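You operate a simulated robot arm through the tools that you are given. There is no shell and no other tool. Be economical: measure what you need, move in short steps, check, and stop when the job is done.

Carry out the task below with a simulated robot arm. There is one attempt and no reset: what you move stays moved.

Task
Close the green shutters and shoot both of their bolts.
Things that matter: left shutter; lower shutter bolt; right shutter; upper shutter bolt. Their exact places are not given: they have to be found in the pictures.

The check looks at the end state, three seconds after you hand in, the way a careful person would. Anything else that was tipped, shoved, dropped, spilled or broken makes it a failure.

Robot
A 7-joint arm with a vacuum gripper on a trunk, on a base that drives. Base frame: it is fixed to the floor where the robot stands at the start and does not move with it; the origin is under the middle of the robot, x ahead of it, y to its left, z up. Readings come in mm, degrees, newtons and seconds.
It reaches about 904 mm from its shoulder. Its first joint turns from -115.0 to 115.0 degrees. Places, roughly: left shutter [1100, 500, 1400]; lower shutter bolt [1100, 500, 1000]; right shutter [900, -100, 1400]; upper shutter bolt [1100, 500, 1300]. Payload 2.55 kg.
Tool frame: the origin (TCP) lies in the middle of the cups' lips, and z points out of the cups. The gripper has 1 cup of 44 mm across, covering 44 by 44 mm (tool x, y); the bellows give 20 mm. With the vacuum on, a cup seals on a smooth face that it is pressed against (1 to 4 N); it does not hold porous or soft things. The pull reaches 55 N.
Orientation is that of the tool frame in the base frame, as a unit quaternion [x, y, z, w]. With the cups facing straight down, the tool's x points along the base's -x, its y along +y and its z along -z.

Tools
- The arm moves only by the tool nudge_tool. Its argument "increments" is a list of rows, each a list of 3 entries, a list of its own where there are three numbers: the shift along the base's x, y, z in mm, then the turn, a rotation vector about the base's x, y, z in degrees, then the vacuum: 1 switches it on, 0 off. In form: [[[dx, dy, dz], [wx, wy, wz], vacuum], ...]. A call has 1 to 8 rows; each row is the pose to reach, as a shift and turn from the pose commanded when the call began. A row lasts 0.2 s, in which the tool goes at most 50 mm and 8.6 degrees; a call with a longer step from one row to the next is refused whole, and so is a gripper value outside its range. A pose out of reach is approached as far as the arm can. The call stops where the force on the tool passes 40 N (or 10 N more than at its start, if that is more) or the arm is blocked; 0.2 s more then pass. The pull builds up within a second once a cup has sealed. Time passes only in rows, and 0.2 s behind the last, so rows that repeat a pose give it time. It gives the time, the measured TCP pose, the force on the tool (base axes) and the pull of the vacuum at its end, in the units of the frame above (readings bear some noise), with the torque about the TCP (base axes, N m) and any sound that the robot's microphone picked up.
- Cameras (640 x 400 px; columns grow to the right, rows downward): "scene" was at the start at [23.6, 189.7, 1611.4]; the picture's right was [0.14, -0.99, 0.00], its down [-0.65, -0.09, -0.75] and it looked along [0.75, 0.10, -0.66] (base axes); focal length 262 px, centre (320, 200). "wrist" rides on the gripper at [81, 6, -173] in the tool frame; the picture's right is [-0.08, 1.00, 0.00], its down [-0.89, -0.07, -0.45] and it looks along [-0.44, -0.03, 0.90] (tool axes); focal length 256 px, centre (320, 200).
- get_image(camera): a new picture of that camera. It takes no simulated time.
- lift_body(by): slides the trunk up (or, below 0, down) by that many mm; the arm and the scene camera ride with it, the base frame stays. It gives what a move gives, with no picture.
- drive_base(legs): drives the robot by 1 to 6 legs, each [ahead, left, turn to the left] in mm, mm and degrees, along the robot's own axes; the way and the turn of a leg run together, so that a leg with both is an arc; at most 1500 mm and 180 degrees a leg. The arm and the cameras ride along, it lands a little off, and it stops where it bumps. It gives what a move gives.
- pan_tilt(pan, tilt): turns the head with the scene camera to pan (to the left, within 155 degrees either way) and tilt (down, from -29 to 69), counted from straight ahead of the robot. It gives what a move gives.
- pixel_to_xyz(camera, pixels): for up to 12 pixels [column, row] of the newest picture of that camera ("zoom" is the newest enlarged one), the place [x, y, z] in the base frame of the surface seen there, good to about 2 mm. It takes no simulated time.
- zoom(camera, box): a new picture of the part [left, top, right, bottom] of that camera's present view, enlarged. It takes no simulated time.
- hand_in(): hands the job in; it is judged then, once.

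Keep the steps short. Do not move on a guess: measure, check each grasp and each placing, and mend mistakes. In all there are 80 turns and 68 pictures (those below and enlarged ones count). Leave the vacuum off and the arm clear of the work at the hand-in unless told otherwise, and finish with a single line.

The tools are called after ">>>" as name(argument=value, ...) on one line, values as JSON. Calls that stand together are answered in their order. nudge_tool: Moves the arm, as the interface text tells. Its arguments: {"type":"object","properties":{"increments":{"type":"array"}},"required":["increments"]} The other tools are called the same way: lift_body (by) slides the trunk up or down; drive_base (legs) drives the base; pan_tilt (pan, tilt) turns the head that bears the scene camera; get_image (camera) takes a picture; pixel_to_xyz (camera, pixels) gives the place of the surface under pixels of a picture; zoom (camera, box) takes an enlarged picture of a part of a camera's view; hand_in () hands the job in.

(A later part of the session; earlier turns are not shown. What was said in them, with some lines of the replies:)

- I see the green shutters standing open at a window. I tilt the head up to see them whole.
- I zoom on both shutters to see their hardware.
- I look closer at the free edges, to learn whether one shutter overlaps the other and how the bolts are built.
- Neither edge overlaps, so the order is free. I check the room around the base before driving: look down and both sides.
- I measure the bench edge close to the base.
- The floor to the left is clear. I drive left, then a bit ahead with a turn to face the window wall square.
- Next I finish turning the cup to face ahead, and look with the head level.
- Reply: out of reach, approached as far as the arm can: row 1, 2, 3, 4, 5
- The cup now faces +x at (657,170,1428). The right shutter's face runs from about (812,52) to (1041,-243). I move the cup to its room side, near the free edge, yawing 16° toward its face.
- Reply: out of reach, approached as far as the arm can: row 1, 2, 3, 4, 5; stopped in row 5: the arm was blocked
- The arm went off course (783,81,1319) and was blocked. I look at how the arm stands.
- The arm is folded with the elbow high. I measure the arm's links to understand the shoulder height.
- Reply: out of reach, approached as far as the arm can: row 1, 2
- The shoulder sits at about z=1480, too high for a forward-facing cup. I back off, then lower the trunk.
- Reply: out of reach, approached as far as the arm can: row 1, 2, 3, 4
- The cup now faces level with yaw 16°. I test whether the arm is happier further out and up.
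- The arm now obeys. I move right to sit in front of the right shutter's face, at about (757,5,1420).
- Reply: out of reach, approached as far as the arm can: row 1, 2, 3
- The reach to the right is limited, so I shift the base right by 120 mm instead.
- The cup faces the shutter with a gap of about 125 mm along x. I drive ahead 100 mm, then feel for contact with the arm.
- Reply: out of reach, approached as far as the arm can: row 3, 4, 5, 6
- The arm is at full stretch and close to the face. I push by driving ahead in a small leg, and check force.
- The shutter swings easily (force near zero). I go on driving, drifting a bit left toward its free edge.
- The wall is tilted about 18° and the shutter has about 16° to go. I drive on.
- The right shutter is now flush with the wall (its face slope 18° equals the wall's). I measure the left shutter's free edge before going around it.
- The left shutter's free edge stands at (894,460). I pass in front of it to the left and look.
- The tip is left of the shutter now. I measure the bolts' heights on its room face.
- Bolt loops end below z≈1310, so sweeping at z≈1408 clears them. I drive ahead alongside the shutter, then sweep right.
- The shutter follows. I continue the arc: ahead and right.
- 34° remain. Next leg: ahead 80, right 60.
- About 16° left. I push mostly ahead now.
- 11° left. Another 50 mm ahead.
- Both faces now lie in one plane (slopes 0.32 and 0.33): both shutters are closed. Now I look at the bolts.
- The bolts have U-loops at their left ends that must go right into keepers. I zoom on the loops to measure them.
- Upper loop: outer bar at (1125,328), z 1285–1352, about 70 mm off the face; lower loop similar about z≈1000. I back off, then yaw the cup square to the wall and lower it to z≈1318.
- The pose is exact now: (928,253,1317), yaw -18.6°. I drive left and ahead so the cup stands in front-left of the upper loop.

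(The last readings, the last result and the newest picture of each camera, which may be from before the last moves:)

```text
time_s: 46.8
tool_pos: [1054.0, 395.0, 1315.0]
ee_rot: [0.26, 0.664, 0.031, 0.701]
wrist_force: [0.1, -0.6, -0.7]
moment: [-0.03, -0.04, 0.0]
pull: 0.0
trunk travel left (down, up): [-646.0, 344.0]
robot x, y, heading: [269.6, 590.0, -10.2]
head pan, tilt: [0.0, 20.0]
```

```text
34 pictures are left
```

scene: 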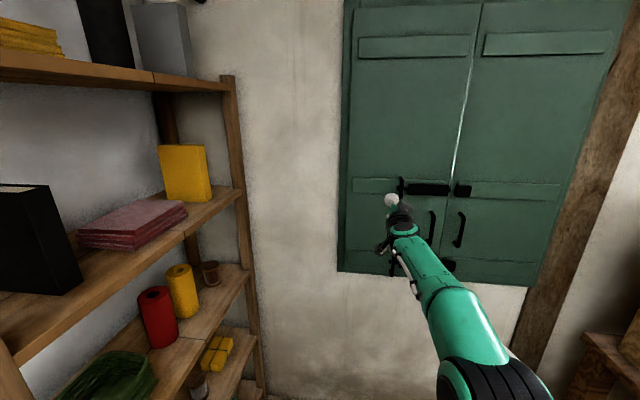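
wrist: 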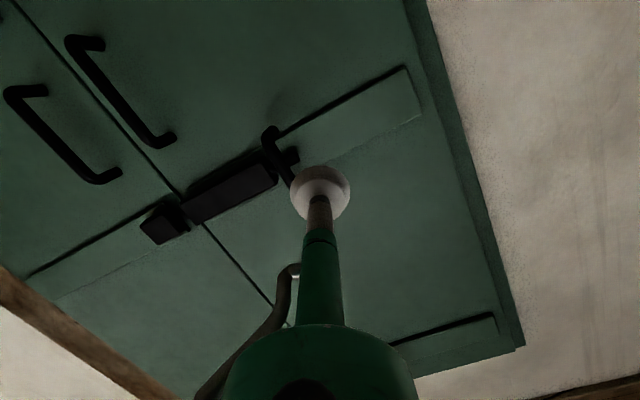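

The cup is left of the upper loop. I drive 70 mm closer, then extend the arm along the wall normal.

>>> drive_base(legs=[[70, 0, 0]])

>>> nudge_tool(increments=[[[20, -6, 3], [0, 0, 0], 0], [[40, -13, 3], [0, 0, 0], 0]])

>>> get_image(camera="wrist")

>>> zoom(camera="scene", box=[350, 150, 500, 250])

```text
time_s: 47.8
tool_pos: [1121.3, 381.0, 1313.7]
ee_rot: [0.259, 0.664, 0.03, 0.7]
wrist_force: [0.2, -0.4, -0.5]
moment: [-0.02, -0.05, 0.01]
pull: 0.0
trunk travel left (down, up): [-646.0, 344.0]
robot x, y, heading: [340.0, 576.6, -10.1]
head pan, tilt: [0.0, 20.0]
```

```text
time_s: 48.4
tool_pos: [1161.0, 367.1, 1318.4]
ee_rot: [0.26, 0.664, 0.03, 0.701]
wrist_force: [0.1, -0.2, -0.8]
moment: [0.0, 0.01, 0.0]
pull: 0.0
trunk travel left (down, up): [-646.0, 344.0]
robot x, y, heading: [337.5, 569.4, -10.5]
head pan, tilt: [0.0, 20.0]
```

```text
33 pictures are left
```

wrist: 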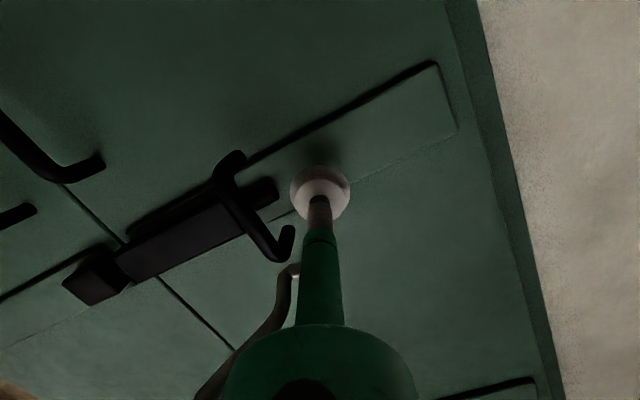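

```text
4.00 times, centred on (425, 200) of scene
```

zoom: 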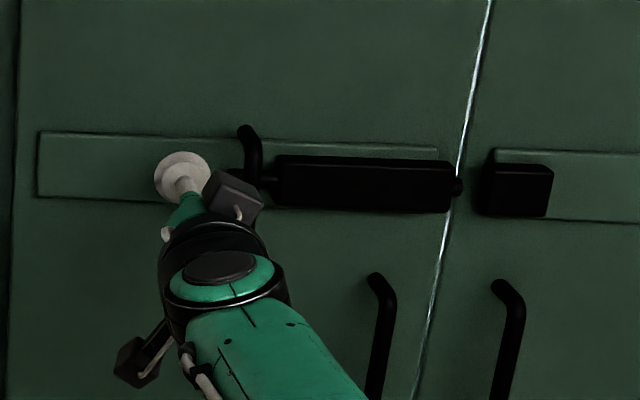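

The lip is about 49 mm off the face, beyond the loop's bar, and clears the 30 mm high housing. I push right along the wall in small steps.

>>> nudge_tool(increments=[[[-3, -10, 0], [0, 0, 0], 0], [[-6, -19, 0], [0, 0, 0], 0], [[-9, -29, 0], [0, 0, 0], 0], [[-11, -35, 0], [0, 0, 0], 0], [[-13, -41, 0], [0, 0, 0], 0], [[-15, -47, 0], [0, 0, 0], 0]])

>>> zoom(camera="scene", box=[350, 150, 500, 250])

>>> get_image(camera="wrist")

```text
time_s: 49.8
tool_pos: [1144.5, 320.4, 1316.3]
ee_rot: [0.26, 0.664, 0.03, 0.701]
wrist_force: [0.0, 2.1, -1.1]
moment: [0.0, 0.0, -0.04]
pull: 0.1
trunk travel left (down, up): [-646.0, 344.0]
robot x, y, heading: [339.1, 572.7, -10.2]
head pan, tilt: [0.0, 20.0]
```

```text
4.00 times, centred on (425, 200) of scene
```

zoom: 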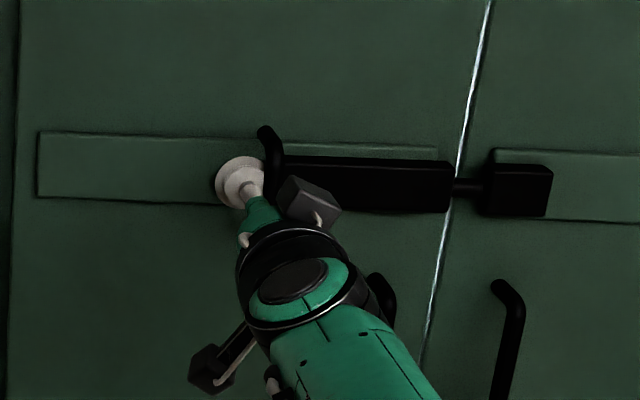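

```text
30 pictures are left
```

wrist: 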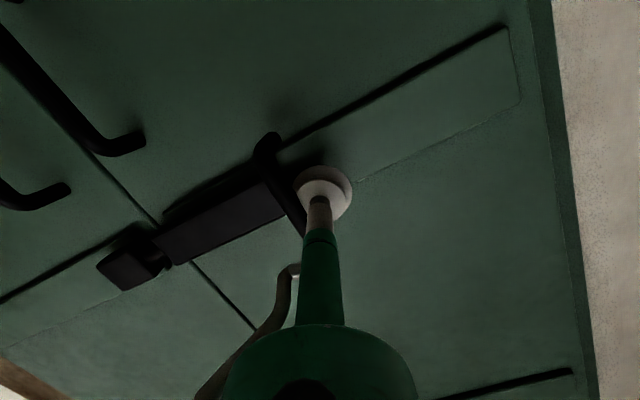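

The bolt slides and now bridges the gap to the keeper. I push on in small steps to its stop.

>>> nudge_tool(increments=[[[-2, -5, 0], [0, 0, 0], 0], [[-3, -10, 0], [0, 0, 0], 0], [[-5, -15, 0], [0, 0, 0], 0], [[-6, -20, 0], [0, 0, 0], 0], [[-8, -25, 0], [0, 0, 0], 0]])

>>> zoom(camera="scene", box=[350, 150, 500, 250])

```text
time_s: 51.0
tool_pos: [1136.9, 296.0, 1318.1]
ee_rot: [0.26, 0.664, 0.029, 0.701]
wrist_force: [0.9, 3.2, -2.1]
moment: [0.02, -0.04, -0.04]
pull: 0.1
trunk travel left (down, up): [-646.0, 344.0]
robot x, y, heading: [343.1, 571.9, -10.4]
head pan, tilt: [0.0, 20.0]
```

```text
4.00 times, centred on (425, 200) of scene
```

zoom: 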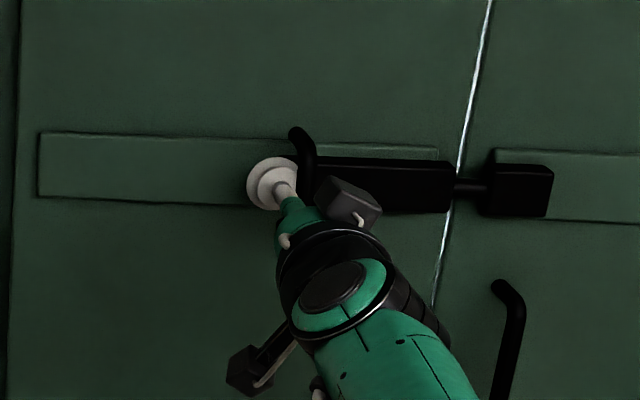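

It is still moving with only about 3 N. I push on further until it stops.

>>> nudge_tool(increments=[[[-2, -5, 0], [0, 0, 0], 0], [[-3, -10, 0], [0, 0, 0], 0], [[-5, -15, 0], [0, 0, 0], 0], [[-6, -20, 0], [0, 0, 0], 0], [[-8, -25, 0], [0, 0, 0], 0], [[-10, -30, 0], [0, 0, 0], 0]])

>>> zoom(camera="scene", box=[350, 150, 500, 250])

```text
time_s: 52.4
tool_pos: [1133.9, 286.1, 1318.6]
ee_rot: [0.25, 0.668, 0.035, 0.7]
wrist_force: [10.3, 35.4, 1.2]
moment: [0.04, -0.06, -0.58]
pull: 0.1
trunk travel left (down, up): [-646.0, 344.0]
robot x, y, heading: [341.7, 574.6, -10.2]
head pan, tilt: [0.0, 20.0]
```

```text
4.00 times, centred on (425, 200) of scene
```

zoom: 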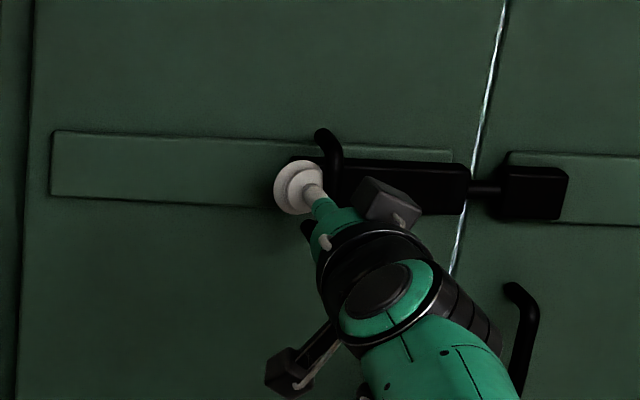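

35 N: the upper bolt is at its stop. I back off left, then away from the wall.

>>> nudge_tool(increments=[[[6, 19, 0], [0, 0, 0], 0], [[16, 50, 0], [0, 0, 0], 0], [[25, 85, 0], [0, 0, 0], 0], [[-15, 98, 0], [0, 0, 0], 0], [[-55, 110, 0], [0, 0, 0], 0], [[-90, 120, 0], [0, 0, 0], 0]])

>>> get_image(camera="scene")

```text
time_s: 53.8
tool_pos: [1038.1, 388.4, 1318.2]
ee_rot: [0.26, 0.663, 0.03, 0.701]
wrist_force: [-0.2, 0.5, 0.1]
moment: [0.0, 0.03, 0.02]
pull: 0.1
trunk travel left (down, up): [-646.0, 344.0]
robot x, y, heading: [341.6, 575.4, -10.6]
head pan, tilt: [0.0, 20.0]
```

```text
27 pictures are left
```

scene: 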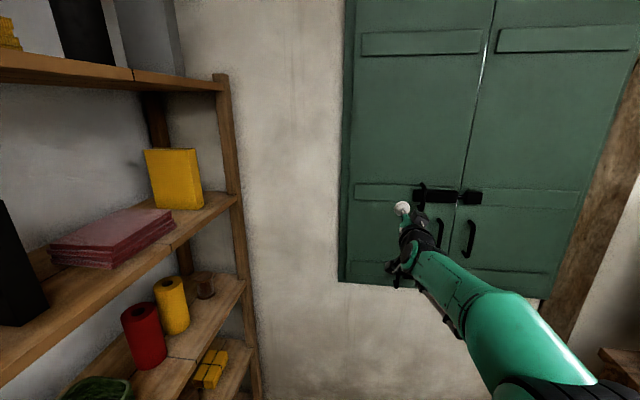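

The upper bolt is home. I lower the trunk by 318 mm to reach the lower bolt at z≈1000.

>>> lift_body(by=-318)

>>> pan_tilt(pan=-5, tilt=20)

>>> get_image(camera="scene")

>>> get_image(camera="wrist")

```text
time_s: 56.9
tool_pos: [1040.1, 387.8, 998.8]
ee_rot: [0.26, 0.663, 0.031, 0.701]
wrist_force: [-0.5, 0.0, 1.5]
moment: [0.01, -0.01, 0.0]
pull: 0.0
trunk travel left (down, up): [-328.0, 662.0]
robot x, y, heading: [335.9, 576.4, -10.3]
head pan, tilt: [0.0, 20.0]
```

```text
time_s: 57.6
tool_pos: [1040.1, 387.1, 999.0]
ee_rot: [0.26, 0.664, 0.03, 0.701]
wrist_force: [1.4, -0.8, 0.0]
moment: [-0.02, -0.01, 0.01]
pull: 0.1
trunk travel left (down, up): [-328.0, 662.0]
robot x, y, heading: [339.4, 570.6, -10.5]
head pan, tilt: [-5.0, 20.0]
```

```text
26 pictures are left
```

scene: 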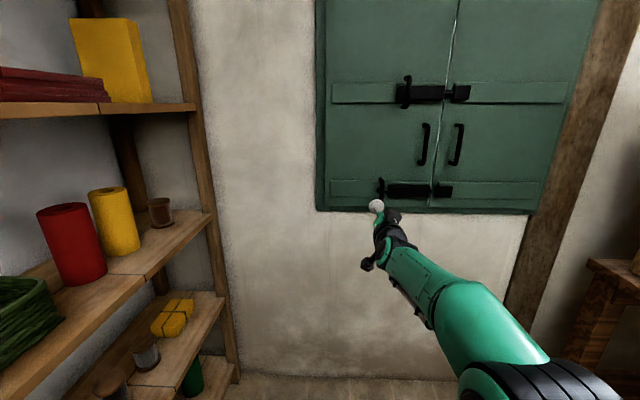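

```text
25 pictures are left
```

wrist: 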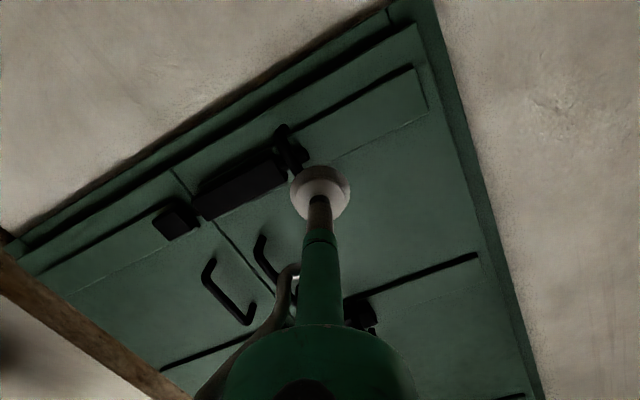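

The geometry matches the upper one. I shift left a little, then go in along the wall normal.

>>> nudge_tool(increments=[[[5, 22, 0], [0, 0, 0], 0], [[40, 11, 0], [0, 0, 0], 0], [[75, 0, 0], [0, 0, 0], 0], [[100, -9, 0], [0, 0, 0], 0], [[121, -16, 0], [0, 0, 0], 0]])

>>> zoom(camera="scene", box=[340, 160, 490, 250])

>>> get_image(camera="wrist")

```text
time_s: 58.8
tool_pos: [1161.8, 370.0, 998.4]
ee_rot: [0.259, 0.664, 0.031, 0.701]
wrist_force: [0.4, -0.5, -0.1]
moment: [0.04, -0.01, 0.01]
pull: 0.1
trunk travel left (down, up): [-328.0, 662.0]
robot x, y, heading: [339.8, 571.2, -10.4]
head pan, tilt: [-5.0, 20.0]
```

```text
4.27 times, centred on (415, 205) of scene
```

zoom: 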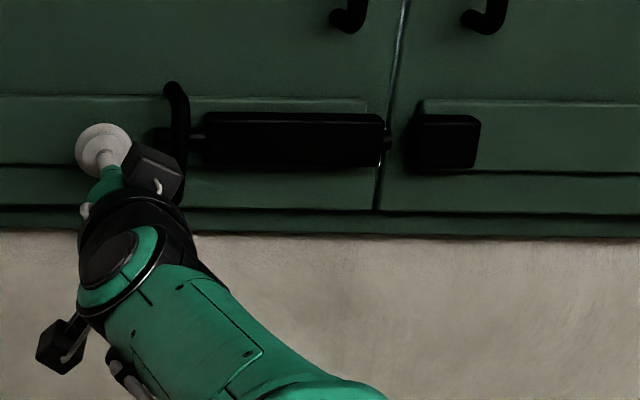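

```text
23 pictures are left
```

wrist: 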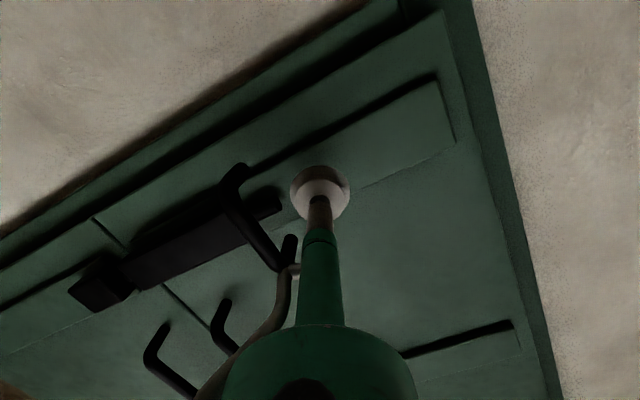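

Same layout as before. I push right along the wall.

>>> nudge_tool(increments=[[[-3, -10, 0], [0, 0, 0], 0], [[-6, -19, 0], [0, 0, 0], 0], [[-9, -29, 0], [0, 0, 0], 0], [[-12, -38, 0], [0, 0, 0], 0], [[-15, -47, 0], [0, 0, 0], 0], [[-18, -56, 0], [0, 0, 0], 0], [[-21, -66, 0], [0, 0, 0], 0], [[-23, -72, 0], [0, 0, 0], 0]])

>>> zoom(camera="scene", box=[340, 160, 490, 250])

```text
time_s: 60.6
tool_pos: [1137.4, 299.1, 1000.5]
ee_rot: [0.26, 0.663, 0.029, 0.701]
wrist_force: [1.0, 1.4, -0.5]
moment: [-0.01, -0.02, -0.03]
pull: 0.0
trunk travel left (down, up): [-328.0, 662.0]
robot x, y, heading: [339.9, 572.7, -10.5]
head pan, tilt: [-5.0, 20.0]
```

```text
4.27 times, centred on (415, 205) of scene
```

zoom: 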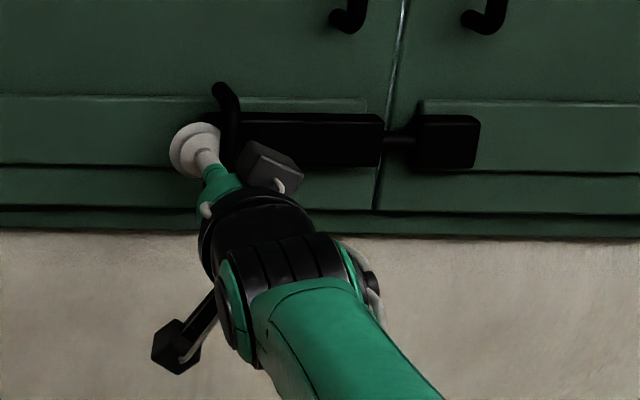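

The lower bolt slides too. I push to its stop.

>>> nudge_tool(increments=[[[-2, -5, 0], [0, 0, 0], 0], [[-3, -10, 0], [0, 0, 0], 0], [[-5, -15, 0], [0, 0, 0], 0], [[-6, -20, 0], [0, 0, 0], 0], [[-8, -25, 0], [0, 0, 0], 0], [[-9, -29, 0], [0, 0, 0], 0]])

```text
time_s: 62.0
tool_pos: [1135.2, 285.8, 1000.5]
ee_rot: [0.253, 0.665, 0.033, 0.702]
wrist_force: [10.2, 34.5, 0.4]
moment: [-0.01, -0.03, -0.55]
pull: 0.0
trunk travel left (down, up): [-328.0, 662.0]
robot x, y, heading: [339.6, 578.0, -10.2]
head pan, tilt: [-5.0, 20.0]
```

It reads 34.5 N at the same place as the upper one: the stop. I back off left and out, then drive back to check everything.

>>> nudge_tool(increments=[[[6, 19, 0], [0, 0, 0], 0], [[16, 50, 0], [0, 0, 0], 0], [[25, 85, 0], [0, 0, 0], 0], [[-15, 98, 0], [0, 0, 0], 0], [[-55, 110, 0], [0, 0, 0], 0], [[-90, 120, 0], [0, 0, 0], 0]])

>>> drive_base(legs=[[-300, 0, 0]])

>>> lift_body(by=300)

>>> pan_tilt(pan=-15, tilt=15)

>>> get_image(camera="scene")

```text
time_s: 63.4
tool_pos: [1040.7, 394.9, 997.8]
ee_rot: [0.26, 0.663, 0.031, 0.701]
wrist_force: [0.0, -0.1, -0.1]
moment: [-0.03, 0.0, 0.01]
pull: 0.1
trunk travel left (down, up): [-328.0, 662.0]
robot x, y, heading: [340.6, 569.7, -10.5]
head pan, tilt: [-5.0, 20.0]
```

```text
time_s: 65.4
tool_pos: [750.0, 451.2, 997.6]
ee_rot: [0.257, 0.664, 0.033, 0.701]
wrist_force: [-0.1, -0.5, -0.2]
moment: [-0.02, -0.02, -0.04]
pull: 0.0
trunk travel left (down, up): [-328.0, 662.0]
robot x, y, heading: [45.9, 625.9, -10.2]
head pan, tilt: [-5.0, 20.0]
```

```text
time_s: 68.4
tool_pos: [749.7, 451.9, 1299.1]
ee_rot: [0.257, 0.665, 0.033, 0.701]
wrist_force: [0.1, 0.9, -0.5]
moment: [-0.01, 0.01, 0.02]
pull: 0.1
trunk travel left (down, up): [-628.0, 362.0]
robot x, y, heading: [45.5, 623.0, -10.1]
head pan, tilt: [-5.0, 20.0]
```

```text
time_s: 69.1
tool_pos: [750.0, 451.7, 1298.6]
ee_rot: [0.257, 0.665, 0.032, 0.701]
wrist_force: [-0.6, 0.3, 0.7]
moment: [0.0, 0.03, 0.01]
pull: 0.1
trunk travel left (down, up): [-628.0, 362.0]
robot x, y, heading: [47.0, 626.3, -10.0]
head pan, tilt: [-15.0, 15.0]
```

```text
21 pictures are left
```

scene: 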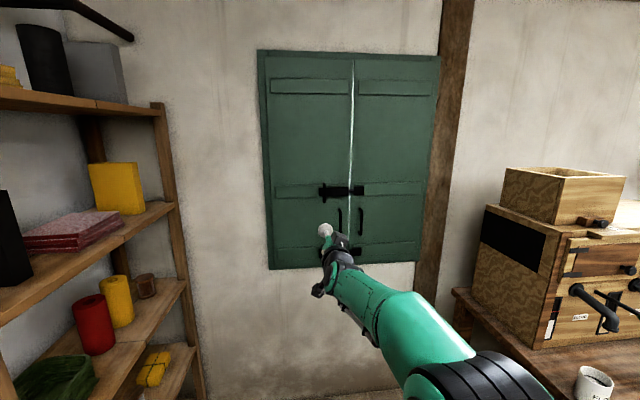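

All looks closed. The arm hides part of the lower bolt; I shift left and zoom to check both bolts and the planes.

>>> drive_base(legs=[[0, -250, 0]])

>>> pan_tilt(pan=0, tilt=15)

>>> get_image(camera="scene")

>>> zoom(camera="scene", box=[260, 160, 400, 290])

>>> pixel_to_xyz(camera="scene", pixels=[[280, 130], [300, 130], [320, 130], [360, 130], [380, 130], [400, 130]])

```text
time_s: 71.0
tool_pos: [699.7, 182.8, 1298.8]
ee_rot: [0.262, 0.663, 0.028, 0.701]
wrist_force: [0.2, 0.4, 0.0]
moment: [-0.04, 0.01, 0.05]
pull: 0.0
trunk travel left (down, up): [-628.0, 362.0]
robot x, y, heading: [4.1, 360.2, -10.8]
head pan, tilt: [-15.0, 15.0]
```

```text
time_s: 71.8
tool_pos: [700.4, 182.9, 1299.0]
ee_rot: [0.262, 0.663, 0.029, 0.701]
wrist_force: [0.6, 0.5, 0.2]
moment: [-0.01, 0.01, -0.02]
pull: 0.1
trunk travel left (down, up): [-628.0, 362.0]
robot x, y, heading: [-2.7, 366.5, -10.7]
head pan, tilt: [0.0, 15.0]
```

```text
20 pictures are left
```

scene: 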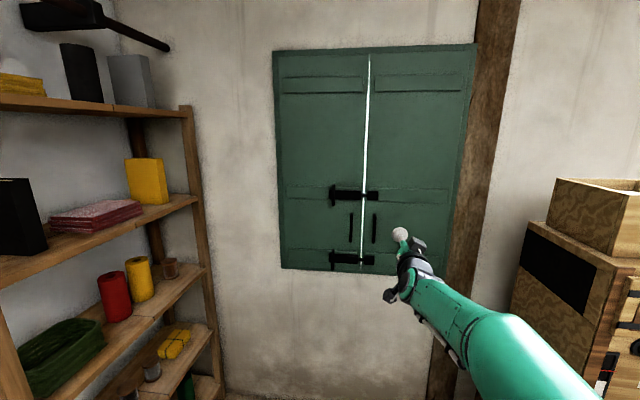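

```text
3.08 times, centred on (330, 225) of scene
```

zoom: 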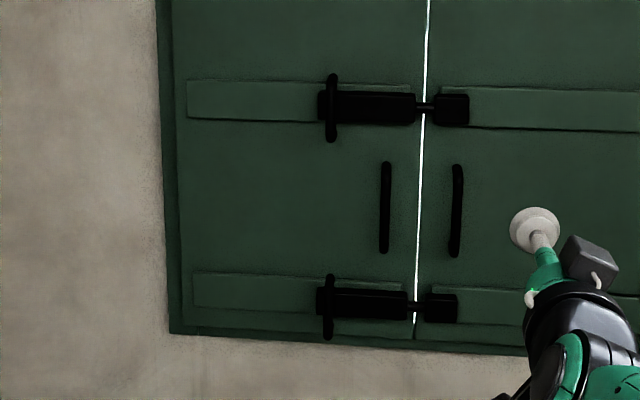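

```text
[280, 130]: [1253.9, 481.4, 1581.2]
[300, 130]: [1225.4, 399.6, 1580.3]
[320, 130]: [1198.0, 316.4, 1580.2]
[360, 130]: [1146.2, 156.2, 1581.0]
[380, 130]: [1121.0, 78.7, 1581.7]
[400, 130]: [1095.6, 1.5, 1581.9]
```

Both shutters lie in one plane and both bolts bridge into their keepers; the vacuum is off and the arm is clear. I hand in.

>>> hand_in()

```text
The job is handed in.
```

Both green shutters are closed and both bolts are pushed to their stops in their keepers; the job is handed in, with the vacuum off and the arm clear.
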